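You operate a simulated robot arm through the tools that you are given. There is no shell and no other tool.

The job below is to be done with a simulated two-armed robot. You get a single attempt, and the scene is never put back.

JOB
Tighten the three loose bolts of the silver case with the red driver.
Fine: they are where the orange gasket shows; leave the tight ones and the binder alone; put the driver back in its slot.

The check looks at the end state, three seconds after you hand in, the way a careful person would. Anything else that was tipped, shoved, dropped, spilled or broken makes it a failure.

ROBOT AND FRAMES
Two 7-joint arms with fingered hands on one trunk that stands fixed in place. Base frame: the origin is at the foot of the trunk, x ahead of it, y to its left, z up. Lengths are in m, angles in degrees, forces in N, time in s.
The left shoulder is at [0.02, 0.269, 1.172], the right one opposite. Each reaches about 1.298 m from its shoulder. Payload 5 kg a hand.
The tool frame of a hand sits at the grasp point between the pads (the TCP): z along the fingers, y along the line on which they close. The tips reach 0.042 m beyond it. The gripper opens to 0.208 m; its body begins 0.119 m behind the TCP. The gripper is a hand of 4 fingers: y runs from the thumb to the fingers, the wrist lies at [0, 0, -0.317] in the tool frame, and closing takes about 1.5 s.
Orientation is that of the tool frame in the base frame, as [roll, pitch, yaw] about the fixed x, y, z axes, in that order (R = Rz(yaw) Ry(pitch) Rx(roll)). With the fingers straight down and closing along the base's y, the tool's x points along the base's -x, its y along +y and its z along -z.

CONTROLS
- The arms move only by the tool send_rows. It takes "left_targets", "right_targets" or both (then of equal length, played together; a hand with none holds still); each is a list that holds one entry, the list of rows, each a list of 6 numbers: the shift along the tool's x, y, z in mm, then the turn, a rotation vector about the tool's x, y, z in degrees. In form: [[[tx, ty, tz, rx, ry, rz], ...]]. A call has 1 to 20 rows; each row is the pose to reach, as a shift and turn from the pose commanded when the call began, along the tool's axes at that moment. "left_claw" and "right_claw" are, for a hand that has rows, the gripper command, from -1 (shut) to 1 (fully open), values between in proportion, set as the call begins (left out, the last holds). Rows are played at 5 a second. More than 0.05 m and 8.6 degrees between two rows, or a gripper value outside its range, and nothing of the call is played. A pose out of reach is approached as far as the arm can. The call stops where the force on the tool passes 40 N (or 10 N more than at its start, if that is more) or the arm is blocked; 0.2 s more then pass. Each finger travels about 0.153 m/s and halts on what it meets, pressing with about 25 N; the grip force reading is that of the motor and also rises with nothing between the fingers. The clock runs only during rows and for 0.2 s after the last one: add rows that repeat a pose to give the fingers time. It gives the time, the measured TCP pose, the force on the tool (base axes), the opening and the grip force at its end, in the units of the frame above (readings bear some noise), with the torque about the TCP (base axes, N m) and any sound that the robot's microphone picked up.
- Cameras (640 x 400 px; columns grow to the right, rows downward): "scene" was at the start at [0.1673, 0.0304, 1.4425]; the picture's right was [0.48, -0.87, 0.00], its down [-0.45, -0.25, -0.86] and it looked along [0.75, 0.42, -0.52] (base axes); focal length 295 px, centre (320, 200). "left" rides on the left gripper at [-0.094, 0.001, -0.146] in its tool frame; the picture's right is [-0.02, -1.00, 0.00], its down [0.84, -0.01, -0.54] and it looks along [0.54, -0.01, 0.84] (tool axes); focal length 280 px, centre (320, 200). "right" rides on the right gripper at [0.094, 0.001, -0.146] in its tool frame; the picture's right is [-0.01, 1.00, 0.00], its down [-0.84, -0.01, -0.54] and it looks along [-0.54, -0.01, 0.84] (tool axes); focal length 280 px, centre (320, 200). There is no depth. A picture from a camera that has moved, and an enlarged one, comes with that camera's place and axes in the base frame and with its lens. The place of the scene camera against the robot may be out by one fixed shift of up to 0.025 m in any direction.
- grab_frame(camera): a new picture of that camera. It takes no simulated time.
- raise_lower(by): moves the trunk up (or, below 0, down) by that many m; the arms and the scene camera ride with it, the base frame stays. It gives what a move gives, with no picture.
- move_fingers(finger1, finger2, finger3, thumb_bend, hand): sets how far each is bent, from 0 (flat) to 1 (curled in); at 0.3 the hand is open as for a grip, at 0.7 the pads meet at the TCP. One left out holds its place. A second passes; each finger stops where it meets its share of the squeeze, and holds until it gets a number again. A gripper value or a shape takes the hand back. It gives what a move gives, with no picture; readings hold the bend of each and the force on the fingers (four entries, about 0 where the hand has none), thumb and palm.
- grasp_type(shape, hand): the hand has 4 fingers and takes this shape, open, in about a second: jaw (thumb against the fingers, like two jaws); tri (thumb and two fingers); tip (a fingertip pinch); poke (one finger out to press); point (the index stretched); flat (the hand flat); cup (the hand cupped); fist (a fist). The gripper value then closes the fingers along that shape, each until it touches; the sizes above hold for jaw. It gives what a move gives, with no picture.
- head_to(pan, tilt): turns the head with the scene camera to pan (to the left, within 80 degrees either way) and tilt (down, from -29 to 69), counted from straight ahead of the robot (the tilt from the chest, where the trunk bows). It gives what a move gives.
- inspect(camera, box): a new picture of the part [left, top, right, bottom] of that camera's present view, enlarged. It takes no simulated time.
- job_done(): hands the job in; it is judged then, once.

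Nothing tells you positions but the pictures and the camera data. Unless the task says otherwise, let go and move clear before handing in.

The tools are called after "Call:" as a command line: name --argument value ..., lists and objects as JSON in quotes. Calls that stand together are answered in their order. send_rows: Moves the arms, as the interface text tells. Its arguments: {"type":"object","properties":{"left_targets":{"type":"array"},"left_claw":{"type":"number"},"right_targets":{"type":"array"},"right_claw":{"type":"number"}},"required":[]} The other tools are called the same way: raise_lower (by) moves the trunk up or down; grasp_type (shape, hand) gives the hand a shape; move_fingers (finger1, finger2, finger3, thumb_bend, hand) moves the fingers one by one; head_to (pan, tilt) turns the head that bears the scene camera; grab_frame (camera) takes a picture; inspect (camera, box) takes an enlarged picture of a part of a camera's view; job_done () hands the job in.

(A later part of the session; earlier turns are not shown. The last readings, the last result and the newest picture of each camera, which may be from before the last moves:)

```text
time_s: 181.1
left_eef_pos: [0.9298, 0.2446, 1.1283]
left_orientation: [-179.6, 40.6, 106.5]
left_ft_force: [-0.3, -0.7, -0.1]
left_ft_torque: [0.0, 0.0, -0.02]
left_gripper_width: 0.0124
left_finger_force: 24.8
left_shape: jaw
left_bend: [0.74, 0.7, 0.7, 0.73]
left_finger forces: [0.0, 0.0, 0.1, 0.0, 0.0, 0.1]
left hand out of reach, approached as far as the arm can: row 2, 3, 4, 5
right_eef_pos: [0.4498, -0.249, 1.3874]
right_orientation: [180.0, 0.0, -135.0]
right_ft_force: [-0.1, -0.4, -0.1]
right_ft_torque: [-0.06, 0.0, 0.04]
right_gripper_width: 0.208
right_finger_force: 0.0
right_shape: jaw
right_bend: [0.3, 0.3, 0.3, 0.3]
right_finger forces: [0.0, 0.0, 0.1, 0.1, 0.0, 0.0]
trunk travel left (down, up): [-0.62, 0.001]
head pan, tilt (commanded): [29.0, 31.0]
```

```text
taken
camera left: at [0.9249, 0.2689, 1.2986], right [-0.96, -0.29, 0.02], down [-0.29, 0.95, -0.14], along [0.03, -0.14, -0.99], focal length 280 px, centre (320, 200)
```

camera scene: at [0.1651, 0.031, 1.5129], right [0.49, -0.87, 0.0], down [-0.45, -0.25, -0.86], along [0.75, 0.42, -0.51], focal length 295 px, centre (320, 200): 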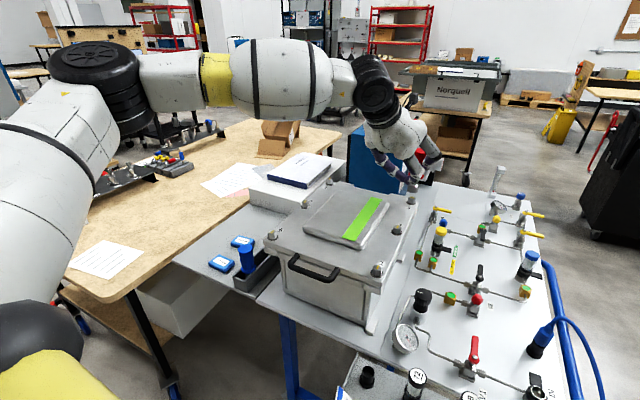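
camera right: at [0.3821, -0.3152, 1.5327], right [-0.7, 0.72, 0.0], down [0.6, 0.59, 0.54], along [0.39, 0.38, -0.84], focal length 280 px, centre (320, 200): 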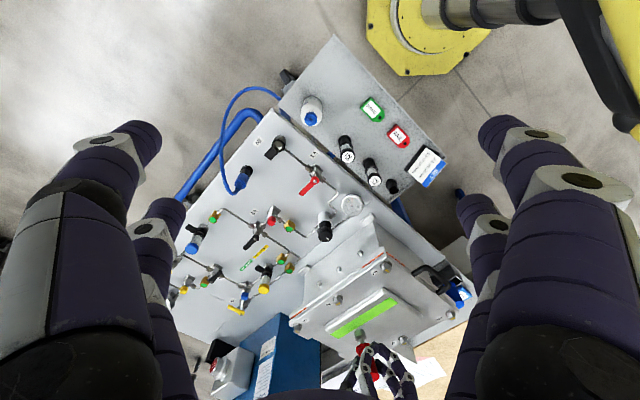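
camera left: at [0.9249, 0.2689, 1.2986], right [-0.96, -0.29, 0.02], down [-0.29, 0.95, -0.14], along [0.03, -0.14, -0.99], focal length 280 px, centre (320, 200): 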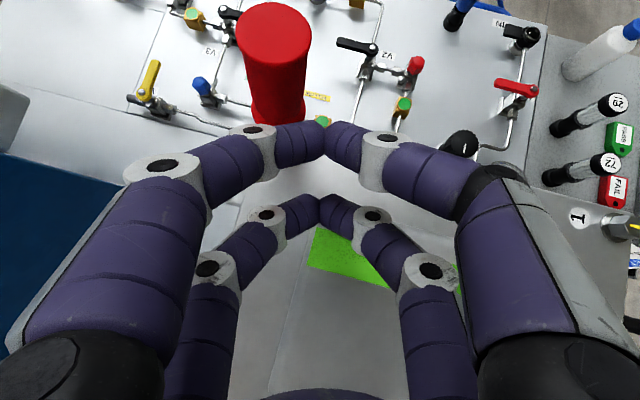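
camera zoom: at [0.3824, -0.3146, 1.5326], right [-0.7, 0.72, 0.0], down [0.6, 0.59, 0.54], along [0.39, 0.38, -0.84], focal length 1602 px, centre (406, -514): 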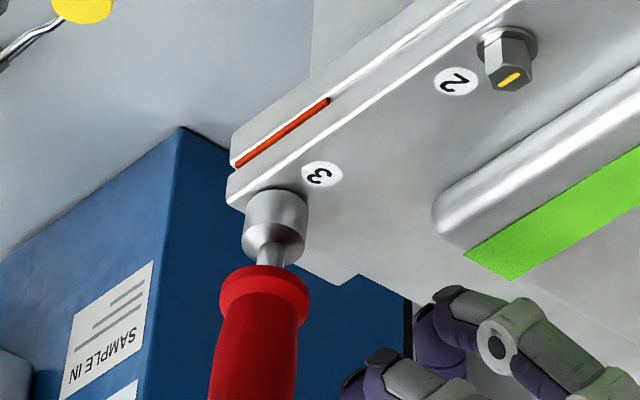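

The arm ran out of reach again around yaw 125 and the fingers slid off, leaving the driver standing upright on bolt 3. It works in strokes of about 35°, so I'll back away, open, and come round for the next grip.

Call:
send_rows --left_targets '[[[17, -8, -19, 0, 0, 0], [35.1, -15.7, -38.9, 0, 0, 0], [35.1, -15.7, -38.9, 0, 0, 0]]]'

Call:
send_rows --left_targets '[[[0, 0, 0, -5, 0, -5.8], [0, 0, 0, -10, 0, -11.6], [0, 0, 0, -14.9, 0, -17.4], [0, 0, 0, -19.9, 0, -23.2], [0, 0, 0, -24.9, 0, -29], [0, 0, 0, -29.8, 0, -34.8], [0, 0, 0, -34.8, 0, -40.6], [0, 0, 0, -34.8, 0, -40.6]]]' --left_claw -0.2

Call:
grab_frame --camera "left"

Call:
inspect --camera "scene" --box '[350, 130, 450, 230]'

Call:
inspect --camera "right" --box '[270, 290, 360, 380]'

```text
time_s: 181.9
left_eef_pos: [0.9023, 0.287, 1.1336]
left_orientation: [-179.2, 40.5, 106.6]
left_ft_force: [-0.1, -0.8, -0.1]
left_ft_torque: [0.04, 0.04, -0.03]
left_gripper_width: 0.0125
left_finger_force: 24.5
left_shape: jaw
left_bend: [0.74, 0.7, 0.7, 0.73]
left_finger forces: [0.1, 0.0, 0.0, 0.0, 0.1, 0.0]
right_eef_pos: [0.4507, -0.2497, 1.3861]
right_orientation: [179.9, 0.0, -135.0]
right_ft_force: [-0.5, -0.7, -0.7]
right_ft_torque: [0.05, 0.05, -0.01]
right_gripper_width: 0.2081
right_finger_force: 0.1
right_shape: jaw
right_bend: [0.3, 0.3, 0.3, 0.3]
right_finger forces: [0.0, 0.1, 0.1, 0.1, 0.0, 0.0]
trunk travel left (down, up): [-0.62, 0.001]
head pan, tilt (commanded): [29.0, 31.0]
```

```text
time_s: 183.7
left_eef_pos: [0.9023, 0.2906, 1.135]
left_orientation: [-179.7, 40.2, 159.9]
left_ft_force: [0.0, 0.3, 0.4]
left_ft_torque: [-0.03, 0.01, -0.05]
left_gripper_width: 0.0829
left_finger_force: 0.0
left_shape: jaw
left_bend: [0.73, 0.73, 0.73, 0.7]
left_finger forces: [0.0, 0.1, 0.0, 0.0, 0.0, 0.0]
right_eef_pos: [0.4501, -0.249, 1.3875]
right_orientation: [-180.0, 0.0, -134.8]
right_ft_force: [0.2, 0.8, -0.1]
right_ft_torque: [-0.05, 0.02, 0.0]
right_gripper_width: 0.2079
right_finger_force: 0.0
right_shape: jaw
right_bend: [0.3, 0.3, 0.3, 0.3]
right_finger forces: [0.0, 0.0, 0.0, 0.0, 0.0, 0.0]
trunk travel left (down, up): [-0.62, 0.001]
head pan, tilt (commanded): [29.0, 31.0]
```

```text
taken
camera left: at [0.8808, 0.3013, 1.3058], right [-0.34, -0.94, 0.01], down [-0.93, 0.33, -0.13], along [0.12, -0.06, -0.99], focal length 280 px, centre (320, 200)
```

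left: 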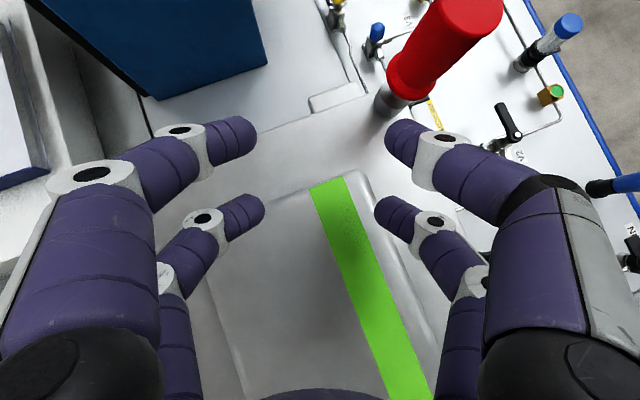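

```text
4.00 times, centred on (400, 180) of scene
camera zoom: at [0.1664, 0.031, 1.5126], right [0.49, -0.87, 0.0], down [-0.45, -0.25, -0.86], along [0.75, 0.42, -0.52], focal length 1182 px, centre (0, 280)
```

zoom: 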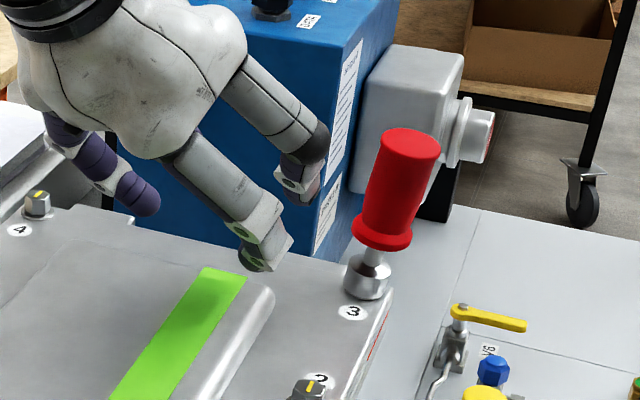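

```text
4.44 times, centred on (315, 335) of right
camera zoom: at [0.3826, -0.314, 1.5327], right [-0.7, 0.72, 0.0], down [0.6, 0.59, 0.54], along [0.39, 0.38, -0.84], focal length 1246 px, centre (342, -400)
```

zoom: 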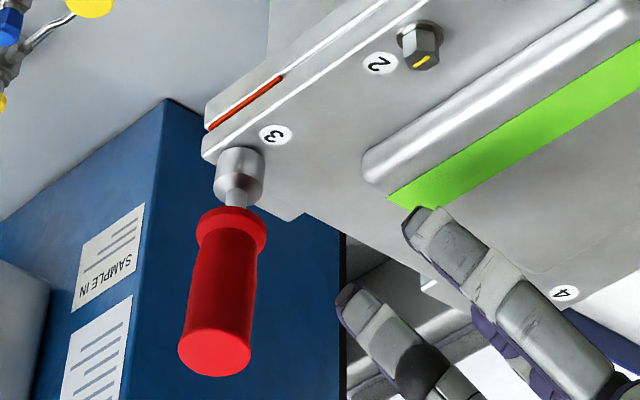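

The driver still stands in bolt 3's hex, leaning a few degrees toward −y. I'll open a little wider and bring the front pair around the handle from behind.

Call:
send_rows --left_targets '[[[-3, -36, 10, 0, 0, 0], [-6.1, -71.7, 20.2, 0, 0, 0], [-6.1, -71.7, 20.2, 0, 0, 0], [-18, -71.7, 30, 0, 0, 0], [-31, -71.7, 41, 0, 0, 0], [-31, -71.7, 41, 0, 0, 0]]]' --left_claw -0.04

Call:
grab_frame --camera "left"

Call:
inspect --camera "right" --box '[260, 290, 350, 380]'

```text
time_s: 185.1
left_eef_pos: [0.9258, 0.2046, 1.1225]
left_orientation: [-179.7, 40.2, 159.9]
left_ft_force: [0.9, -0.8, -0.1]
left_ft_torque: [0.0, -0.02, 0.02]
left_gripper_width: 0.0996
left_finger_force: 0.0
left_shape: jaw
left_bend: [0.73, 0.73, 0.73, 0.7]
left_finger forces: [0.0, 0.0, 0.1, 0.0, 0.1, 0.0]
right_eef_pos: [0.4502, -0.2488, 1.3878]
right_orientation: [179.9, 0.0, -135.0]
right_ft_force: [1.2, -0.5, -0.4]
right_ft_torque: [-0.01, 0.01, 0.01]
right_gripper_width: 0.2079
right_finger_force: 0.0
right_shape: jaw
right_bend: [0.3, 0.3, 0.3, 0.3]
right_finger forces: [0.0, 0.0, 0.0, 0.1, 0.0, 0.0]
trunk travel left (down, up): [-0.62, 0.001]
head pan, tilt (commanded): [29.0, 31.0]
```

```text
taken
camera left: at [0.9039, 0.2154, 1.2939], right [-0.34, -0.94, 0.01], down [-0.93, 0.33, -0.13], along [0.12, -0.06, -0.99], focal length 280 px, centre (320, 200)
```

left: 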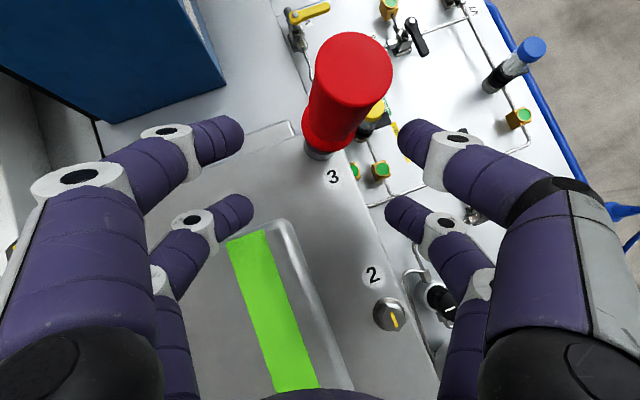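

```text
4.44 times, centred on (305, 335) of right
camera zoom: at [0.3824, -0.3149, 1.5327], right [-0.7, 0.72, 0.0], down [0.6, 0.59, 0.54], along [0.39, 0.38, -0.84], focal length 1246 px, centre (387, -400)
```

zoom: 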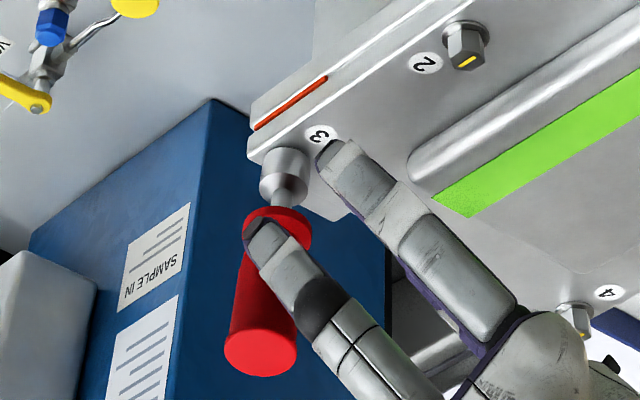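

Call:
send_rows --left_targets '[[[-8, 0, 7, 0, 0, 0], [-16, 0, 14, 0, 0, 0], [-24.7, 0, 21.1, 0, 0, 0], [-24.7, 0, 21.1, 0, 0, 0]]]'

Call:
grab_frame --camera "left"

Call:
inspect --camera "scene" --box '[360, 130, 450, 220]'

```text
time_s: 186.1
left_eef_pos: [0.9517, 0.1973, 1.1236]
left_orientation: [-179.7, 40.3, 159.9]
left_ft_force: [0.1, 1.4, -0.6]
left_ft_torque: [0.0, 0.05, 0.0]
left_gripper_width: 0.0997
left_finger_force: 0.1
left_shape: jaw
left_bend: [0.73, 0.73, 0.73, 0.7]
left_finger forces: [0.0, 0.0, 0.0, 0.0, 0.0, 0.0]
left hand out of reach, approached as far as the arm can: row 3, 4
right_eef_pos: [0.449, -0.2496, 1.3871]
right_orientation: [179.9, -0.1, -135.0]
right_ft_force: [-1.0, -0.3, 0.0]
right_ft_torque: [-0.02, -0.04, -0.04]
right_gripper_width: 0.2077
right_finger_force: 0.1
right_shape: jaw
right_bend: [0.3, 0.3, 0.3, 0.3]
right_finger forces: [0.0, 0.0, 0.0, 0.0, 0.0, 0.0]
trunk travel left (down, up): [-0.62, 0.001]
head pan, tilt (commanded): [29.0, 31.0]
```

```text
taken
camera left: at [0.9298, 0.2078, 1.2944], right [-0.34, -0.94, 0.01], down [-0.93, 0.33, -0.13], along [0.12, -0.06, -0.99], focal length 280 px, centre (320, 200)
```

left: 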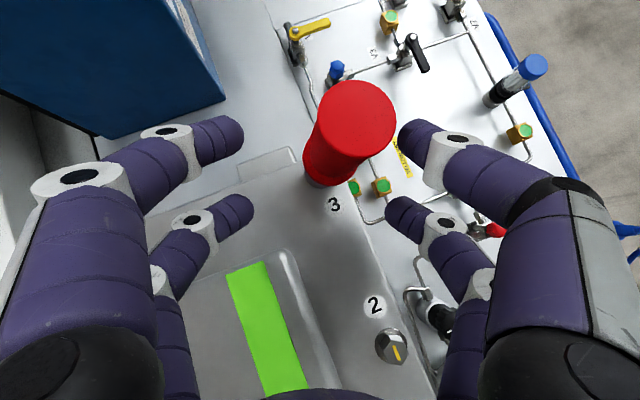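

```text
4.44 times, centred on (405, 175) of scene
camera zoom: at [0.1661, 0.0304, 1.5127], right [0.48, -0.87, 0.0], down [-0.45, -0.25, -0.86], along [0.75, 0.42, -0.51], focal length 1313 px, centre (-58, 311)
```

zoom: 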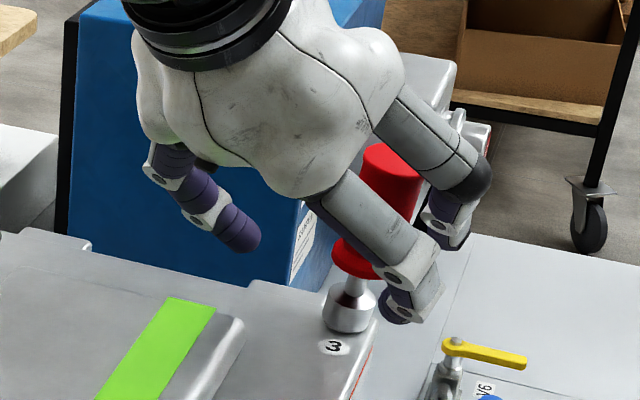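

Call:
send_rows --left_targets '[[[2.5, -1, -2.1, 0, 0, 0], [5, -2, -4.2, 0, 0, 0], [5, -2, -4.2, 0, 0, 0]]]'

Call:
send_rows --left_targets '[[[0, 0, 0, 0, 0, 0], [0, 0, 0, 0, 0, 0], [0, 0, 0, 0, 0, 0], [0, 0, 0, 0, 0, 0], [0, 0, 0, 0, 0, 0], [0, 0, 0, 0, 0, 0], [0, 0, 0, 0, 0, 0], [0, 0, 0, 0, 0, 0]]]' --left_claw -1

Call:
grab_frame --camera "left"

Call:
inspect --camera "right" --box '[260, 290, 350, 380]'

```text
time_s: 186.9
left_eef_pos: [0.9447, 0.1963, 1.1231]
left_orientation: [-179.6, 40.0, 159.8]
left_ft_force: [-0.6, 0.3, 0.0]
left_ft_torque: [-0.02, -0.03, 0.01]
left_gripper_width: 0.0996
left_finger_force: 0.1
left_shape: jaw
left_bend: [0.73, 0.73, 0.73, 0.7]
left_finger forces: [0.0, 0.1, 0.0, 0.0, 0.0, 0.1]
right_eef_pos: [0.4493, -0.2498, 1.3869]
right_orientation: [-180.0, 0.0, -135.0]
right_ft_force: [-0.7, 0.4, -0.9]
right_ft_torque: [-0.03, -0.02, 0.03]
right_gripper_width: 0.2079
right_finger_force: 0.0
right_shape: jaw
right_bend: [0.3, 0.3, 0.3, 0.3]
right_finger forces: [0.1, 0.0, 0.1, 0.0, 0.0, 0.0]
trunk travel left (down, up): [-0.62, 0.001]
head pan, tilt (commanded): [29.0, 31.0]
```

```text
time_s: 188.7
left_eef_pos: [0.9467, 0.1975, 1.1221]
left_orientation: [-179.7, 40.1, 159.9]
left_ft_force: [0.6, 0.4, 1.0]
left_ft_torque: [0.06, 0.04, -0.01]
left_gripper_width: 0.0261
left_finger_force: 25.6
left_shape: jaw
left_bend: [0.72, 0.7, 0.7, 0.7]
left_finger forces: [21.1, 0.0, 0.0, 0.0, 21.1, 0.0]
right_eef_pos: [0.451, -0.2494, 1.3874]
right_orientation: [179.9, 0.0, -135.0]
right_ft_force: [-0.1, -0.3, -0.2]
right_ft_torque: [0.01, -0.01, 0.02]
right_gripper_width: 0.2077
right_finger_force: 0.0
right_shape: jaw
right_bend: [0.3, 0.3, 0.3, 0.3]
right_finger forces: [0.1, 0.1, 0.0, 0.0, 0.0, 0.1]
trunk travel left (down, up): [-0.62, 0.001]
head pan, tilt (commanded): [29.0, 31.0]
```

```text
taken
camera left: at [0.9236, 0.2077, 1.294], right [-0.34, -0.94, 0.01], down [-0.93, 0.33, -0.13], along [0.12, -0.06, -0.99], focal length 280 px, centre (320, 200)
```

left: 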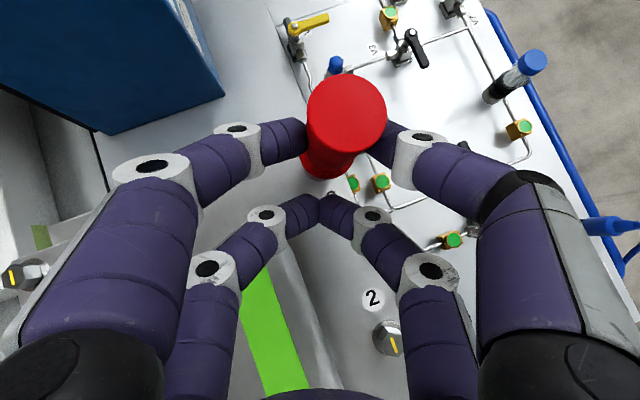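

```text
4.44 times, centred on (305, 335) of right
camera zoom: at [0.3825, -0.3147, 1.5326], right [-0.7, 0.72, 0.0], down [0.6, 0.59, 0.54], along [0.39, 0.38, -0.84], focal length 1246 px, centre (387, -400)
```

zoom: 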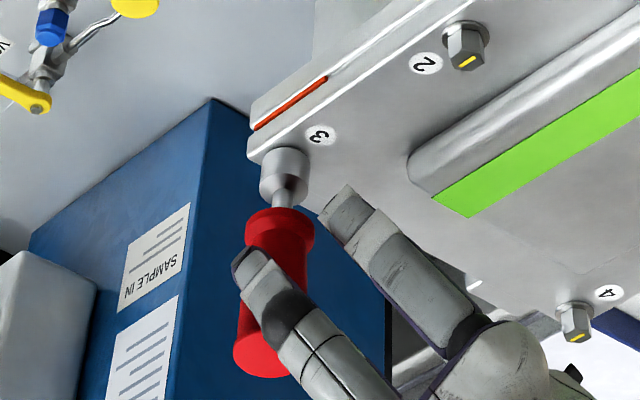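

The grip holds but the handle still leans about 6° toward −y. I'll move the hand about 9 mm back to straighten the driver over the bolt.

Call:
send_rows --left_targets '[[[0, 3, 0, 0, 0, 0], [0, 6, 0, 0, 0, 0], [0, 9, 0, 0, 0, 0], [0, 9, 0, 0, 0, 0]]]'

Call:
inspect --camera "scene" --box '[360, 130, 450, 220]'

Call:
inspect --camera "right" --box '[260, 290, 350, 380]'

```text
time_s: 189.7
left_eef_pos: [0.9479, 0.2054, 1.1225]
left_orientation: [-179.7, 40.2, 159.9]
left_ft_force: [-1.1, -5.3, -0.6]
left_ft_torque: [-0.48, 0.3, -0.22]
left_gripper_width: 0.026
left_finger_force: 24.7
left_shape: jaw
left_bend: [0.71, 0.7, 0.7, 0.71]
left_finger forces: [18.3, 0.0, 0.1, 0.0, 24.2, 0.0]
right_eef_pos: [0.4508, -0.25, 1.3867]
right_orientation: [-179.9, 0.0, -135.0]
right_ft_force: [-0.4, 0.7, -0.1]
right_ft_torque: [0.03, 0.0, 0.04]
right_gripper_width: 0.2079
right_finger_force: 0.1
right_shape: jaw
right_bend: [0.3, 0.3, 0.3, 0.3]
right_finger forces: [0.0, 0.1, 0.0, 0.0, 0.0, 0.1]
trunk travel left (down, up): [-0.62, 0.001]
head pan, tilt (commanded): [29.0, 31.0]
```

```text
4.44 times, centred on (405, 175) of scene
camera zoom: at [0.1663, 0.0301, 1.5127], right [0.48, -0.87, 0.0], down [-0.45, -0.25, -0.86], along [0.75, 0.42, -0.51], focal length 1313 px, centre (-58, 311)
```

zoom: 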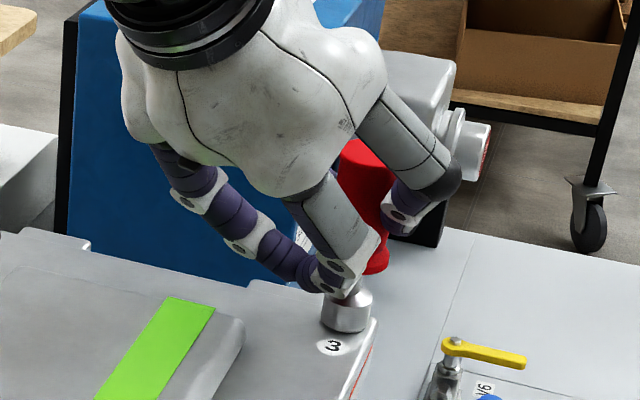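

```text
4.44 times, centred on (305, 335) of right
camera zoom: at [0.3824, -0.3151, 1.5325], right [-0.7, 0.72, 0.0], down [0.6, 0.59, 0.54], along [0.39, 0.38, -0.84], focal length 1246 px, centre (387, -400)
```

zoom: 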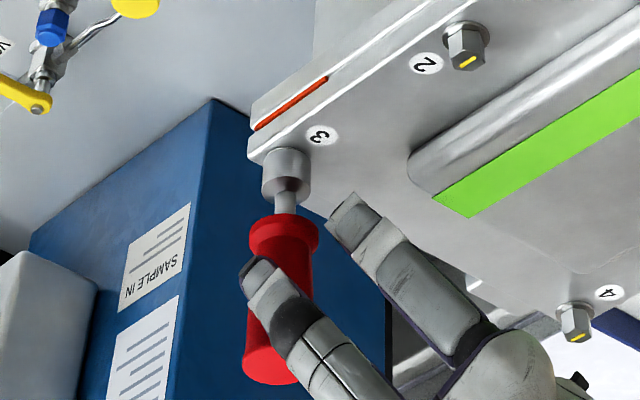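

The driver is upright again with little load. Second stroke: 30° clockwise.

Call:
send_rows --left_targets '[[[-0.75, 4.32, 0.63, 3.21, 0, 3.83], [-1.78, 8.55, 1.49, 6.43, 0, 7.66], [-3.09, 12.63, 2.59, 9.64, 0, 11.5], [-4.67, 16.56, 3.92, 12.86, 0, 15.3], [-6.5, 20.29, 5.46, 16.07, 0, 19.15], [-8.58, 23.79, 7.2, 19.28, 0, 22.98]]]'

Call:
inspect --camera "right" --box '[260, 290, 350, 380]'

Call:
grab_frame --camera "left"

```text
time_s: 191.1
left_eef_pos: [0.9667, 0.2229, 1.1233]
left_orientation: [-179.7, 40.2, 129.6]
left_ft_force: [-3.7, -4.4, -2.8]
left_ft_torque: [-0.15, 0.52, -0.19]
left_gripper_width: 0.0257
left_finger_force: 24.9
left_shape: jaw
left_bend: [0.71, 0.7, 0.7, 0.71]
left_finger forces: [18.6, 0.0, 0.0, 0.1, 24.6, 0.0]
right_eef_pos: [0.4511, -0.2495, 1.3864]
right_orientation: [-180.0, -0.1, -135.0]
right_ft_force: [0.4, 0.2, 0.8]
right_ft_torque: [-0.03, 0.02, 0.0]
right_gripper_width: 0.208
right_finger_force: 0.1
right_shape: jaw
right_bend: [0.3, 0.3, 0.3, 0.3]
right_finger forces: [0.0, 0.1, 0.1, 0.1, 0.1, 0.1]
trunk travel left (down, up): [-0.62, 0.001]
head pan, tilt (commanded): [29.0, 31.0]
```

```text
4.44 times, centred on (305, 335) of right
camera zoom: at [0.3828, -0.3149, 1.5324], right [-0.7, 0.72, 0.0], down [0.6, 0.59, 0.54], along [0.39, 0.38, -0.84], focal length 1246 px, centre (387, -400)
```

zoom: 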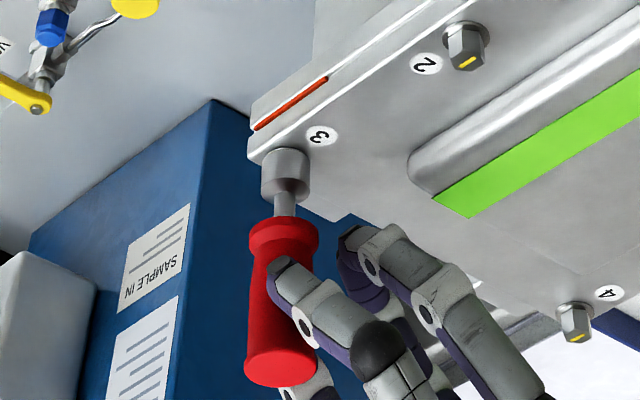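

```text
taken
camera left: at [0.9525, 0.2428, 1.2943], right [-0.76, -0.65, 0.01], down [-0.64, 0.76, -0.13], along [0.08, -0.11, -0.99], focal length 280 px, centre (320, 200)
```

left: 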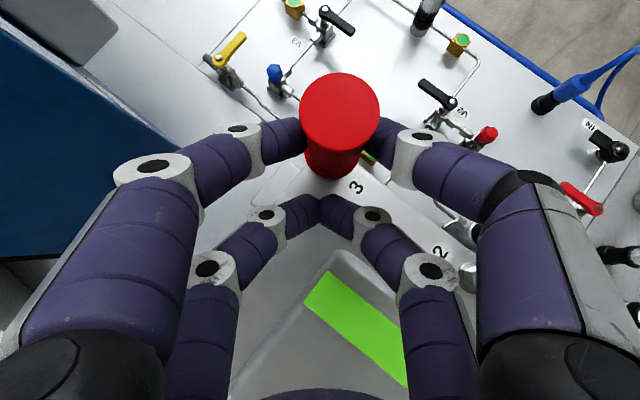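

About 60° done; the gasket is still showing as expected. I'll release, swing the open hand back 30° around the handle and regrip.

Call:
send_rows --left_targets '[[[0, -1, 0, 0, 0, 0], [0, -1, 0, 0, 0, 0], [0, -1, 0, 0, 0, 0], [0, -1, 0, 0, 0, 0], [0, -1, 0, 0, 0, 0]]]' --left_claw -0.04

Call:
send_rows --left_targets '[[[-2.1, -10.6, 1.8, -4.8, 0, -5.65], [-2.9, -17.3, 2.5, -9.94, 0, -11.76], [-4.2, -23, 3.5, -14.46, 0, -17.1], [-6.2, -29.2, 5.3, -19.6, 0, -23.2], [-6.2, -29.2, 5.3, -19.6, 0, -23.2]]]'

Call:
grab_frame --camera "left"

Call:
inspect --camera "right" --box '[260, 290, 350, 380]'

Call:
inspect --camera "scene" --box '[360, 130, 450, 220]'

```text
time_s: 192.3
left_eef_pos: [0.9661, 0.2229, 1.1238]
left_orientation: [-179.8, 40.3, 129.8]
left_ft_force: [0.8, 0.0, -0.8]
left_ft_torque: [-0.02, 0.03, 0.0]
left_gripper_width: 0.0994
left_finger_force: 0.1
left_shape: jaw
left_bend: [0.73, 0.73, 0.73, 0.7]
left_finger forces: [0.0, 0.1, 0.0, 0.1, 0.1, 0.1]
right_eef_pos: [0.4504, -0.2488, 1.3858]
right_orientation: [180.0, 0.0, -135.0]
right_ft_force: [-0.3, -0.4, -0.5]
right_ft_torque: [0.01, -0.01, 0.01]
right_gripper_width: 0.208
right_finger_force: 0.0
right_shape: jaw
right_bend: [0.3, 0.3, 0.3, 0.3]
right_finger forces: [0.0, 0.1, 0.1, 0.1, 0.0, 0.0]
trunk travel left (down, up): [-0.62, 0.001]
head pan, tilt (commanded): [29.0, 31.0]
```

```text
time_s: 193.5
left_eef_pos: [0.9486, 0.1968, 1.1251]
left_orientation: [-179.9, 40.2, 160.3]
left_ft_force: [-0.5, -0.2, 0.6]
left_ft_torque: [-0.01, -0.02, 0.0]
left_gripper_width: 0.0994
left_finger_force: 0.1
left_shape: jaw
left_bend: [0.73, 0.73, 0.73, 0.7]
left_finger forces: [0.0, 0.1, 0.0, 0.0, 0.0, 0.0]
right_eef_pos: [0.4491, -0.2496, 1.3863]
right_orientation: [180.0, 0.0, -134.9]
right_ft_force: [-1.1, 0.2, 0.1]
right_ft_torque: [0.01, -0.07, 0.0]
right_gripper_width: 0.2078
right_finger_force: 0.0
right_shape: jaw
right_bend: [0.3, 0.3, 0.3, 0.3]
right_finger forces: [0.0, 0.0, 0.0, 0.0, 0.0, 0.0]
trunk travel left (down, up): [-0.62, 0.001]
head pan, tilt (commanded): [29.0, 31.0]
```

```text
taken
camera left: at [0.9275, 0.2087, 1.2959], right [-0.33, -0.94, 0.01], down [-0.94, 0.33, -0.13], along [0.12, -0.05, -0.99], focal length 280 px, centre (320, 200)
```

left: 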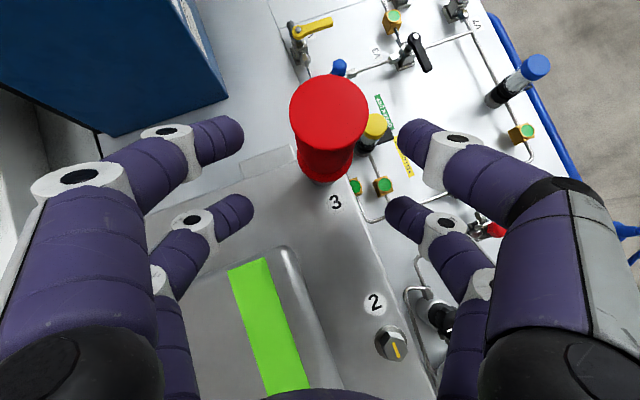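

```text
4.44 times, centred on (305, 335) of right
camera zoom: at [0.3817, -0.3143, 1.533], right [-0.7, 0.72, 0.0], down [0.6, 0.59, 0.54], along [0.39, 0.38, -0.84], focal length 1246 px, centre (387, -400)
```

zoom: 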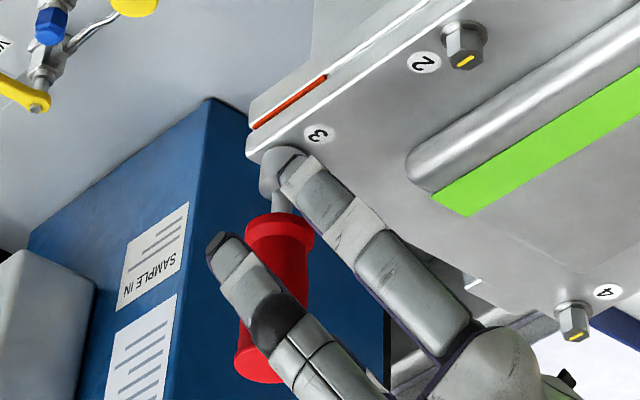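

```text
4.44 times, centred on (405, 175) of scene
camera zoom: at [0.1655, 0.0307, 1.5128], right [0.49, -0.87, 0.0], down [-0.45, -0.25, -0.86], along [0.75, 0.42, -0.51], focal length 1313 px, centre (-58, 311)
```

zoom: 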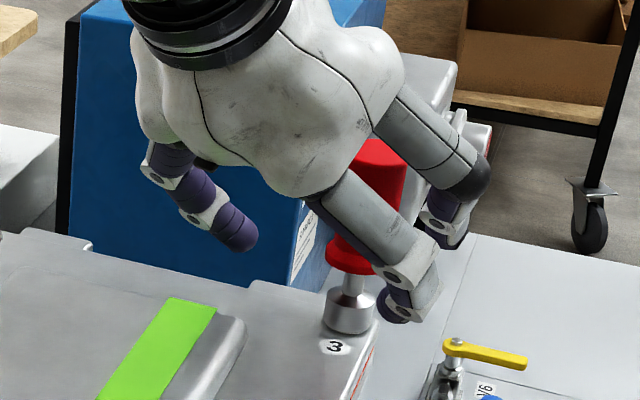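

The driver stayed upright and sits nicely between the fingers. Closing for the third stroke.

Call:
send_rows --left_targets '[[[0, -2, 0, 0, 0, 0], [0, -3.5, 0, 0, 0, 0], [0, -3.5, 0, 0, 0, 0], [0, -3.5, 0, 0, 0, 0], [0, -3.5, 0, 0, 0, 0], [0, -3.5, 0, 0, 0, 0], [0, -3.5, 0, 0, 0, 0], [0, -3.5, 0, 0, 0, 0], [0, -3.5, 0, 0, 0, 0]]]' --left_claw -1

Call:
grab_frame --camera "left"

```text
time_s: 195.5
left_eef_pos: [0.947, 0.1948, 1.1235]
left_orientation: [-179.7, 40.3, 160.3]
left_ft_force: [-0.8, -0.5, -0.2]
left_ft_torque: [0.02, 0.01, -0.02]
left_gripper_width: 0.0197
left_finger_force: 23.8
left_shape: jaw
left_bend: [0.73, 0.7, 0.7, 0.7]
left_finger forces: [21.7, 0.0, 0.1, 0.1, 21.6, 0.0]
right_eef_pos: [0.4496, -0.2494, 1.3858]
right_orientation: [180.0, -0.1, -135.0]
right_ft_force: [-0.1, -0.6, -0.9]
right_ft_torque: [-0.02, 0.0, -0.01]
right_gripper_width: 0.2079
right_finger_force: 0.0
right_shape: jaw
right_bend: [0.3, 0.3, 0.3, 0.3]
right_finger forces: [0.0, 0.0, 0.0, 0.1, 0.0, 0.0]
trunk travel left (down, up): [-0.62, 0.001]
head pan, tilt (commanded): [29.0, 31.0]
```

```text
taken
camera left: at [0.9261, 0.205, 1.2945], right [-0.33, -0.94, 0.01], down [-0.94, 0.33, -0.13], along [0.12, -0.06, -0.99], focal length 280 px, centre (320, 200)
```

left: 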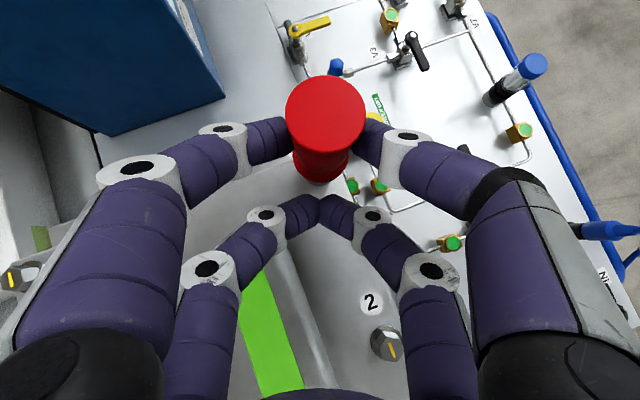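

Call:
send_rows --left_targets '[[[-0.14, 4.27, 0.12, 3.21, 0, 3.83], [-0.57, 8.51, 0.48, 6.43, 0, 7.66], [-1.28, 12.68, 1.07, 9.64, 0, 11.5], [-2.26, 16.76, 1.9, 12.86, 0, 15.3], [-3.52, 20.71, 2.95, 16.07, 0, 19.15], [-5.03, 24.5, 4.22, 19.28, 0, 22.98], [-6.06, 26.69, 5.08, 21.2, 0, 25.3]]]'

Call:
inspect --camera "right" --box '[260, 290, 350, 380]'

```text
time_s: 197.1
left_eef_pos: [0.9646, 0.2165, 1.1228]
left_orientation: [-179.9, 40.2, 127.0]
left_ft_force: [-1.2, -5.4, -2.2]
left_ft_torque: [-0.06, 0.27, -0.07]
left_gripper_width: 0.0195
left_finger_force: 24.9
left_shape: jaw
left_bend: [0.73, 0.7, 0.7, 0.7]
left_finger forces: [21.1, 0.0, 0.0, 0.0, 24.6, 0.1]
right_eef_pos: [0.4507, -0.2501, 1.3865]
right_orientation: [-179.9, 0.0, -135.0]
right_ft_force: [0.0, 0.0, 0.2]
right_ft_torque: [-0.05, 0.02, -0.01]
right_gripper_width: 0.2082
right_finger_force: 0.1
right_shape: jaw
right_bend: [0.3, 0.3, 0.3, 0.3]
right_finger forces: [0.1, 0.0, 0.0, 0.1, 0.0, 0.1]
trunk travel left (down, up): [-0.62, 0.001]
head pan, tilt (commanded): [29.0, 31.0]
```

```text
4.44 times, centred on (305, 335) of right
camera zoom: at [0.3829, -0.3149, 1.5324], right [-0.7, 0.72, 0.0], down [0.6, 0.59, 0.54], along [0.39, 0.38, -0.84], focal length 1246 px, centre (387, -400)
```

zoom: 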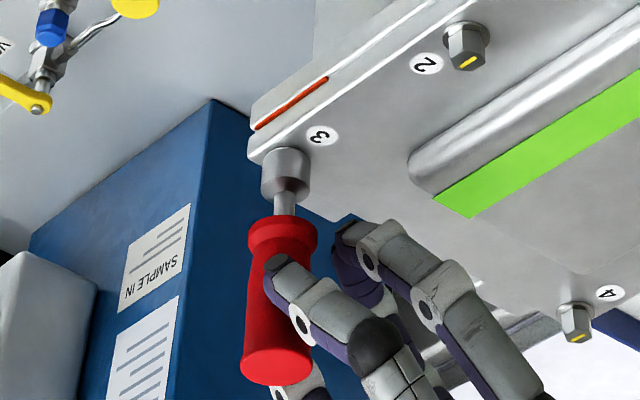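

Around 95° of hand turning so far, but the strip at bolt 3 still shows a little. Release, swing back 33° and regrip.

Call:
send_rows --left_targets '[[[0, -1, 0, 0, 0, 0], [0, -1, 0, 0, 0, 0], [0, -1, 0, 0, 0, 0], [0, -1, 0, 0, 0, 0], [0, -1, 0, 0, 0, 0]]]' --left_claw -0.04

Call:
send_rows --left_targets '[[[-0.37, -6, 0.31, -5.14, 0, -6.13], [-1.45, -12.6, 1.22, -10.28, 0, -12.26], [-3.24, -19, 2.72, -15.43, 0, -18.38], [-6.06, -25.7, 5.08, -21.2, 0, -25.3], [-6.06, -25.7, 5.08, -21.2, 0, -25.3]]]'

Call:
grab_frame --camera "left"

Call:
inspect --camera "right" --box '[270, 300, 330, 360]'

```text
time_s: 198.3
left_eef_pos: [0.9643, 0.216, 1.1231]
left_orientation: [180.0, 40.2, 127.0]
left_ft_force: [1.0, -0.7, 0.2]
left_ft_torque: [0.02, -0.01, 0.0]
left_gripper_width: 0.0991
left_finger_force: 0.0
left_shape: jaw
left_bend: [0.73, 0.73, 0.73, 0.7]
left_finger forces: [0.0, 0.0, 0.0, 0.0, 0.0, 0.1]
right_eef_pos: [0.4502, -0.2506, 1.3874]
right_orientation: [-180.0, 0.0, -134.9]
right_ft_force: [-0.8, -0.7, 0.0]
right_ft_torque: [-0.01, -0.03, 0.02]
right_gripper_width: 0.208
right_finger_force: 0.0
right_shape: jaw
right_bend: [0.3, 0.3, 0.3, 0.3]
right_finger forces: [0.1, 0.0, 0.0, 0.1, 0.0, 0.0]
trunk travel left (down, up): [-0.62, 0.001]
head pan, tilt (commanded): [29.0, 31.0]
```

```text
refused: row 4 steps farther than a row can; nothing moved
```

```text
taken
camera left: at [0.9502, 0.2367, 1.295], right [-0.79, -0.61, 0.01], down [-0.61, 0.78, -0.13], along [0.07, -0.11, -0.99], focal length 280 px, centre (320, 200)
```

left: 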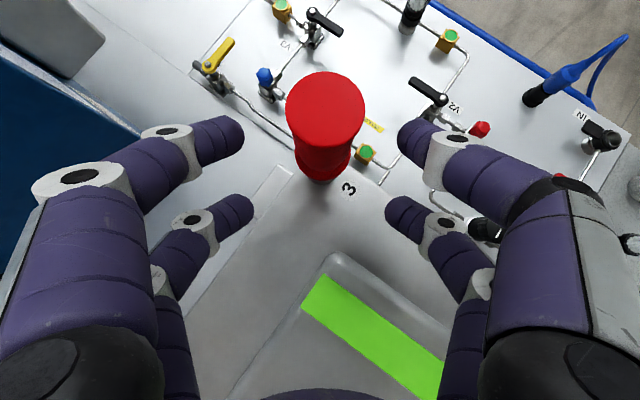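

```text
6.67 times, centred on (300, 330) of right
camera zoom: at [0.3823, -0.3147, 1.5327], right [-0.7, 0.72, 0.0], down [0.6, 0.59, 0.54], along [0.39, 0.38, -0.84], focal length 1869 px, centre (453, -667)
```

zoom: 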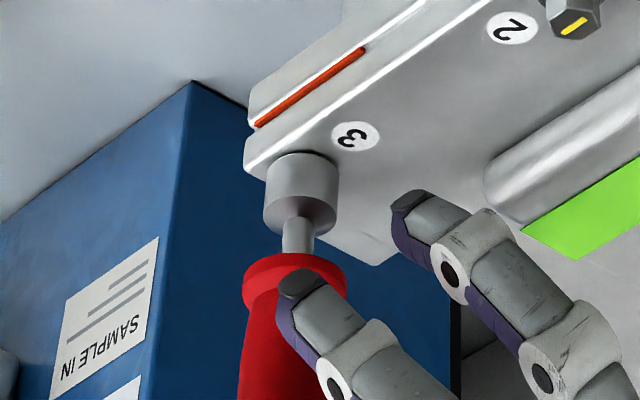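

Call:
send_rows --left_targets '[[[-0.28, -5, 0.23, -4.5, 0, -5.36], [-1.11, -10.85, 0.94, -9, 0, -10.72], [-2.49, -16.56, 2.09, -13.5, 0, -16.09], [-4.39, -22, 3.69, -18, 0, -21.45], [-6.06, -25.7, 5.08, -21.2, 0, -25.3], [-6.06, -25.7, 5.08, -21.2, 0, -25.3]]]'

Call:
grab_frame --camera "left"

```text
time_s: 199.7
left_eef_pos: [0.9487, 0.1951, 1.1252]
left_orientation: [-179.8, 40.3, 160.2]
left_ft_force: [0.3, -0.2, 0.1]
left_ft_torque: [-0.01, 0.0, 0.01]
left_gripper_width: 0.0996
left_finger_force: 0.0
left_shape: jaw
left_bend: [0.73, 0.73, 0.73, 0.7]
left_finger forces: [0.0, 0.0, 0.0, 0.0, 0.0, 0.1]
right_eef_pos: [0.4497, -0.2474, 1.3866]
right_orientation: [-180.0, 0.0, -135.0]
right_ft_force: [0.6, -0.1, 0.0]
right_ft_torque: [0.0, -0.03, -0.02]
right_gripper_width: 0.208
right_finger_force: 0.0
right_shape: jaw
right_bend: [0.3, 0.3, 0.3, 0.3]
right_finger forces: [0.1, 0.0, 0.1, 0.0, 0.1, 0.1]
trunk travel left (down, up): [-0.62, 0.001]
head pan, tilt (commanded): [29.0, 31.0]
```

```text
taken
camera left: at [0.9264, 0.2057, 1.2952], right [-0.33, -0.94, 0.01], down [-0.94, 0.33, -0.13], along [0.12, -0.05, -0.99], focal length 280 px, centre (320, 200)
```

left: 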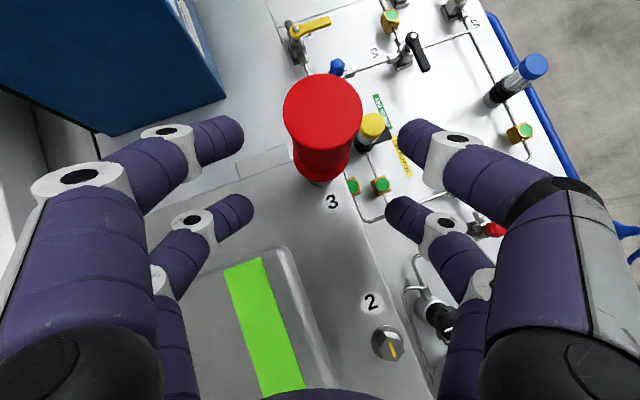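

The handle is centred between the fingers again. Closing and turning another stroke.

Call:
send_rows --left_targets '[[[0, -1, 0, 0, 0, 0], [0, -1, 0, 0, 0, 0], [0, -1, 0, 0, 0, 0], [0, -1, 0, 0, 0, 0], [0, -1, 0, 0, 0, 0], [0, -1, 0, 0, 0, 0], [0, -1, 0, 0, 0, 0], [0, -1, 0, 0, 0, 0]]]' --left_claw -1

Call:
send_rows --left_targets '[[[-0.14, 4.27, 0.12, 3.21, 0, 3.83], [-0.57, 8.51, 0.48, 6.43, 0, 7.66], [-1.28, 12.68, 1.07, 9.64, 0, 11.5], [-2.26, 16.76, 1.9, 12.86, 0, 15.3]]]'

Call:
inspect --camera "right" --box '[270, 300, 330, 360]'

```text
time_s: 201.5
left_eef_pos: [0.9478, 0.1941, 1.1244]
left_orientation: [-179.8, 40.2, 160.1]
left_ft_force: [0.1, 0.4, 0.3]
left_ft_torque: [0.01, 0.06, 0.01]
left_gripper_width: 0.0185
left_finger_force: 24.9
left_shape: jaw
left_bend: [0.73, 0.7, 0.7, 0.7]
left_finger forces: [21.2, 0.0, 0.0, 0.0, 21.4, 0.1]
right_eef_pos: [0.4504, -0.2477, 1.3863]
right_orientation: [-180.0, 0.1, -135.0]
right_ft_force: [0.8, 0.2, 0.3]
right_ft_torque: [0.03, -0.02, 0.0]
right_gripper_width: 0.2078
right_finger_force: 0.1
right_shape: jaw
right_bend: [0.3, 0.3, 0.3, 0.3]
right_finger forces: [0.0, 0.0, 0.0, 0.0, 0.0, 0.0]
trunk travel left (down, up): [-0.62, 0.001]
head pan, tilt (commanded): [29.0, 31.0]
```

```text
time_s: 202.5
left_eef_pos: [0.9565, 0.2092, 1.1238]
left_orientation: [-180.0, 40.3, 140.0]
left_ft_force: [-1.6, -1.2, -2.3]
left_ft_torque: [-0.01, 0.18, 0.0]
left_gripper_width: 0.0186
left_finger_force: 24.8
left_shape: jaw
left_bend: [0.73, 0.7, 0.7, 0.7]
left_finger forces: [22.8, 0.0, 0.0, 0.0, 23.2, 0.0]
right_eef_pos: [0.4497, -0.2486, 1.3872]
right_orientation: [179.9, 0.0, -134.8]
right_ft_force: [1.0, 0.0, 0.5]
right_ft_torque: [-0.04, 0.02, -0.02]
right_gripper_width: 0.2082
right_finger_force: 0.0
right_shape: jaw
right_bend: [0.3, 0.3, 0.3, 0.3]
right_finger forces: [0.0, 0.1, 0.0, 0.1, 0.0, 0.0]
trunk travel left (down, up): [-0.62, 0.001]
head pan, tilt (commanded): [29.0, 31.0]
```

```text
6.67 times, centred on (300, 330) of right
camera zoom: at [0.3826, -0.3146, 1.5326], right [-0.7, 0.72, 0.0], down [0.6, 0.59, 0.54], along [0.39, 0.38, -0.84], focal length 1869 px, centre (453, -667)
```

zoom: 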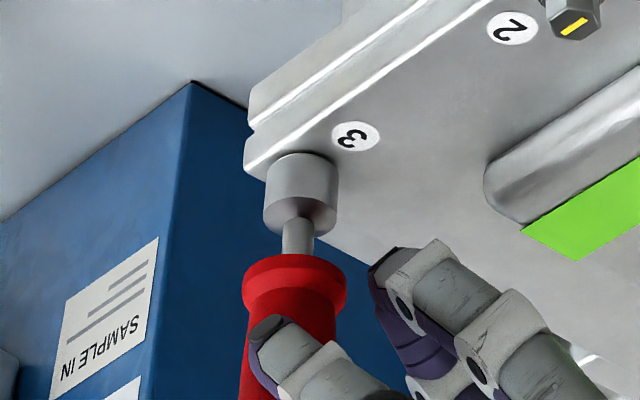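

The orange strip at bolt 3 has just disappeared. Turning on to find the stop.

Call:
send_rows --left_targets '[[[0, 2.1, 0, 1.6, 0, 1.9], [-0.14, 4.27, 0.12, 3.21, 0, 3.83], [-0.3, 6.4, 0.25, 4.8, 0, 5.7], [-0.57, 8.51, 0.48, 6.43, 0, 7.66], [-0.9, 10.6, 0.75, 8.0, 0, 9.6], [-0.9, 10.6, 0.75, 8.0, 0, 9.6]]]'

```text
time_s: 203.9
left_eef_pos: [0.9635, 0.2164, 1.1241]
left_orientation: [-180.0, 40.2, 127.5]
left_ft_force: [-4.3, -3.7, -1.8]
left_ft_torque: [-0.07, 0.33, -0.12]
left_gripper_width: 0.0187
left_finger_force: 24.9
left_shape: jaw
left_bend: [0.73, 0.7, 0.7, 0.7]
left_finger forces: [21.3, 0.0, 0.1, 0.0, 26.3, 0.1]
right_eef_pos: [0.4499, -0.2504, 1.3875]
right_orientation: [180.0, 0.0, -135.0]
right_ft_force: [0.3, -0.5, 0.5]
right_ft_torque: [0.02, 0.02, 0.03]
right_gripper_width: 0.2079
right_finger_force: 0.0
right_shape: jaw
right_bend: [0.3, 0.3, 0.3, 0.3]
right_finger forces: [0.1, 0.1, 0.0, 0.0, 0.0, 0.0]
trunk travel left (down, up): [-0.62, 0.001]
head pan, tilt (commanded): [29.0, 31.0]
```

Not at the stop yet. One more release, swing back, and stroke.

Call:
send_rows --left_targets '[[[0, -1, 0, 0, 0, 0], [0, -1, 0, 0, 0, 0], [0, -1, 0, 0, 0, 0], [0, -1, 0, 0, 0, 0], [0, -1, 0, 0, 0, 0]]]' --left_claw -0.04

Call:
send_rows --left_targets '[[[-0.28, -5, 0.23, -4.5, 0, -5.36], [-1.11, -10.85, 0.94, -9, 0, -10.72], [-2.49, -16.56, 2.09, -13.5, 0, -16.09], [-4.39, -22, 3.69, -18, 0, -21.45], [-6.06, -25.7, 5.08, -21.2, 0, -25.3], [-6.06, -25.7, 5.08, -21.2, 0, -25.3]]]'

Call:
grab_frame --camera "left"

```text
time_s: 205.1
left_eef_pos: [0.9622, 0.2152, 1.1245]
left_orientation: [179.9, 40.3, 127.6]
left_ft_force: [-0.2, -0.4, -0.7]
left_ft_torque: [0.01, 0.0, -0.01]
left_gripper_width: 0.0994
left_finger_force: 0.2
left_shape: jaw
left_bend: [0.73, 0.73, 0.73, 0.7]
left_finger forces: [0.1, 0.0, 0.0, 0.0, 0.0, 0.0]
right_eef_pos: [0.4497, -0.2494, 1.3864]
right_orientation: [-179.9, 0.0, -134.9]
right_ft_force: [-0.3, -0.3, -0.1]
right_ft_torque: [0.0, 0.03, 0.01]
right_gripper_width: 0.2077
right_finger_force: 0.1
right_shape: jaw
right_bend: [0.3, 0.3, 0.3, 0.3]
right_finger forces: [0.1, 0.0, 0.1, 0.0, 0.1, 0.0]
trunk travel left (down, up): [-0.62, 0.001]
head pan, tilt (commanded): [29.0, 31.0]
```

```text
time_s: 206.5
left_eef_pos: [0.9473, 0.1935, 1.1241]
left_orientation: [-179.6, 40.2, 160.7]
left_ft_force: [0.8, -0.4, 0.2]
left_ft_torque: [-0.04, 0.02, 0.0]
left_gripper_width: 0.0997
left_finger_force: 0.1
left_shape: jaw
left_bend: [0.73, 0.73, 0.73, 0.7]
left_finger forces: [0.1, 0.0, 0.1, 0.0, 0.1, 0.0]
right_eef_pos: [0.4492, -0.2491, 1.3866]
right_orientation: [-180.0, -0.1, -135.0]
right_ft_force: [-0.5, 0.3, -0.9]
right_ft_torque: [-0.01, -0.01, -0.02]
right_gripper_width: 0.2079
right_finger_force: 0.2
right_shape: jaw
right_bend: [0.3, 0.3, 0.3, 0.3]
right_finger forces: [0.1, 0.0, 0.0, 0.0, 0.0, 0.0]
trunk travel left (down, up): [-0.62, 0.001]
head pan, tilt (commanded): [29.0, 31.0]
```

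```text
taken
camera left: at [0.9245, 0.2046, 1.2948], right [-0.32, -0.95, 0.01], down [-0.94, 0.32, -0.13], along [0.12, -0.06, -0.99], focal length 280 px, centre (320, 200)
```

left: 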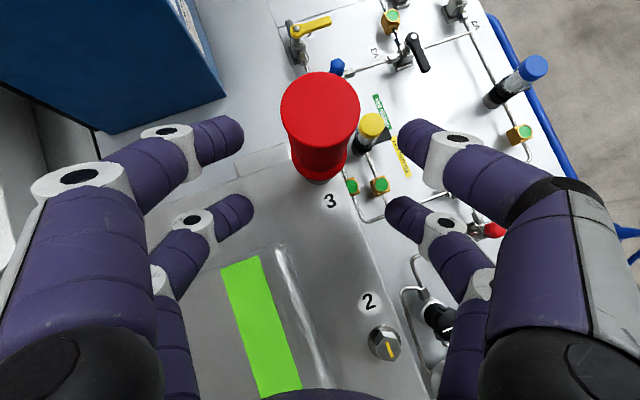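

Call:
send_rows --left_targets '[[[0, 0.5, 0, 0, 0, 0], [0, 1, 0, 0, 0, 0], [0, 1, 0, 0, 0, 0], [0, 1, 0, 0, 0, 0], [0, 1, 0, 0, 0, 0], [0, 1, 0, 0, 0, 0], [0, 1, 0, 0, 0, 0], [0, 1, 0, 0, 0, 0]]]' --left_claw -1

Call:
send_rows --left_targets '[[[-0.14, 4.27, 0.12, 3.21, 0, 3.83], [-0.57, 8.51, 0.48, 6.43, 0, 7.66], [-1.28, 12.68, 1.07, 9.64, 0, 11.5], [-1.28, 12.68, 1.07, 9.64, 0, 11.5]]]'

```text
time_s: 208.3
left_eef_pos: [0.9468, 0.1947, 1.1243]
left_orientation: [-179.7, 40.3, 160.7]
left_ft_force: [-0.9, -1.1, -0.9]
left_ft_torque: [-0.02, 0.09, -0.01]
left_gripper_width: 0.0182
left_finger_force: 24.8
left_shape: jaw
left_bend: [0.73, 0.7, 0.7, 0.7]
left_finger forces: [21.0, 0.0, 0.1, 0.1, 21.4, 0.0]
right_eef_pos: [0.4503, -0.2512, 1.3872]
right_orientation: [180.0, 0.0, -134.9]
right_ft_force: [0.4, 0.2, 0.4]
right_ft_torque: [-0.05, -0.03, -0.01]
right_gripper_width: 0.2078
right_finger_force: 0.1
right_shape: jaw
right_bend: [0.3, 0.3, 0.3, 0.3]
right_finger forces: [0.0, 0.1, 0.0, 0.0, 0.1, 0.0]
trunk travel left (down, up): [-0.62, 0.001]
head pan, tilt (commanded): [29.0, 31.0]
```

```text
time_s: 209.3
left_eef_pos: [0.9537, 0.2065, 1.1236]
left_orientation: [-179.9, 40.1, 145.6]
left_ft_force: [-5.1, 2.2, -4.7]
left_ft_torque: [-0.14, 0.35, 0.9]
left_gripper_width: 0.0172
left_finger_force: 24.8
left_shape: jaw
left_bend: [0.74, 0.7, 0.7, 0.7]
left_finger forces: [28.3, 0.0, 0.1, 0.0, 24.2, 0.1]
right_eef_pos: [0.4508, -0.2499, 1.3867]
right_orientation: [-179.9, 0.0, -135.0]
right_ft_force: [0.3, 0.9, 0.6]
right_ft_torque: [-0.01, -0.04, 0.01]
right_gripper_width: 0.208
right_finger_force: 0.0
right_shape: jaw
right_bend: [0.3, 0.3, 0.3, 0.3]
right_finger forces: [0.0, 0.0, 0.1, 0.0, 0.0, 0.0]
trunk travel left (down, up): [-0.62, 0.001]
head pan, tilt (commanded): [29.0, 31.0]
```

0.9 N·m again: bolt 3 is tight. A last 4° for good measure, then unwind.

Call:
send_rows --left_targets '[[[0, 1.7, 0, 1.29, 0, 1.53], [-0.1, 3.4, 0.1, 2.57, 0, 3.06], [-0.1, 3.4, 0.1, 2.57, 0, 3.06]]]'

Call:
send_rows --left_targets '[[[0, -2.1, 0, -1.6, 0, -1.9], [-0.14, -4.27, 0.12, -3.21, 0, -3.83], [-0.3, -6.4, 0.25, -4.8, 0, -5.7], [-0.3, -6.4, 0.25, -4.8, 0, -5.7]]]'

```text
time_s: 210.1
left_eef_pos: [0.9564, 0.2077, 1.1237]
left_orientation: [-180.0, 40.2, 141.6]
left_ft_force: [-3.2, 2.7, -5.0]
left_ft_torque: [0.0, 0.3, 0.92]
left_gripper_width: 0.0177
left_finger_force: 25.2
left_shape: jaw
left_bend: [0.74, 0.7, 0.7, 0.7]
left_finger forces: [26.1, 0.0, 0.1, 0.0, 25.5, 0.1]
right_eef_pos: [0.4504, -0.249, 1.3872]
right_orientation: [-180.0, 0.0, -135.0]
right_ft_force: [-0.3, 0.1, -0.5]
right_ft_torque: [0.03, -0.01, 0.02]
right_gripper_width: 0.2077
right_finger_force: 0.0
right_shape: jaw
right_bend: [0.3, 0.3, 0.3, 0.3]
right_finger forces: [0.0, 0.0, 0.0, 0.0, 0.0, 0.0]
trunk travel left (down, up): [-0.62, 0.001]
head pan, tilt (commanded): [29.0, 31.0]
```

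```text
time_s: 211.1
left_eef_pos: [0.9508, 0.2027, 1.1245]
left_orientation: [-179.9, 40.1, 149.1]
left_ft_force: [-0.6, 2.0, 0.3]
left_ft_torque: [-0.01, 0.05, 0.22]
left_gripper_width: 0.0176
left_finger_force: 25.2
left_shape: jaw
left_bend: [0.74, 0.7, 0.7, 0.7]
left_finger forces: [25.9, 0.0, 0.1, 0.0, 23.4, 0.0]
right_eef_pos: [0.4494, -0.2489, 1.3874]
right_orientation: [-179.9, -0.1, -135.0]
right_ft_force: [-0.3, 0.0, -0.2]
right_ft_torque: [-0.02, 0.01, -0.02]
right_gripper_width: 0.2079
right_finger_force: 0.1
right_shape: jaw
right_bend: [0.3, 0.3, 0.3, 0.3]
right_finger forces: [0.0, 0.0, 0.0, 0.1, 0.0, 0.1]
trunk travel left (down, up): [-0.62, 0.001]
head pan, tilt (commanded): [29.0, 31.0]
```

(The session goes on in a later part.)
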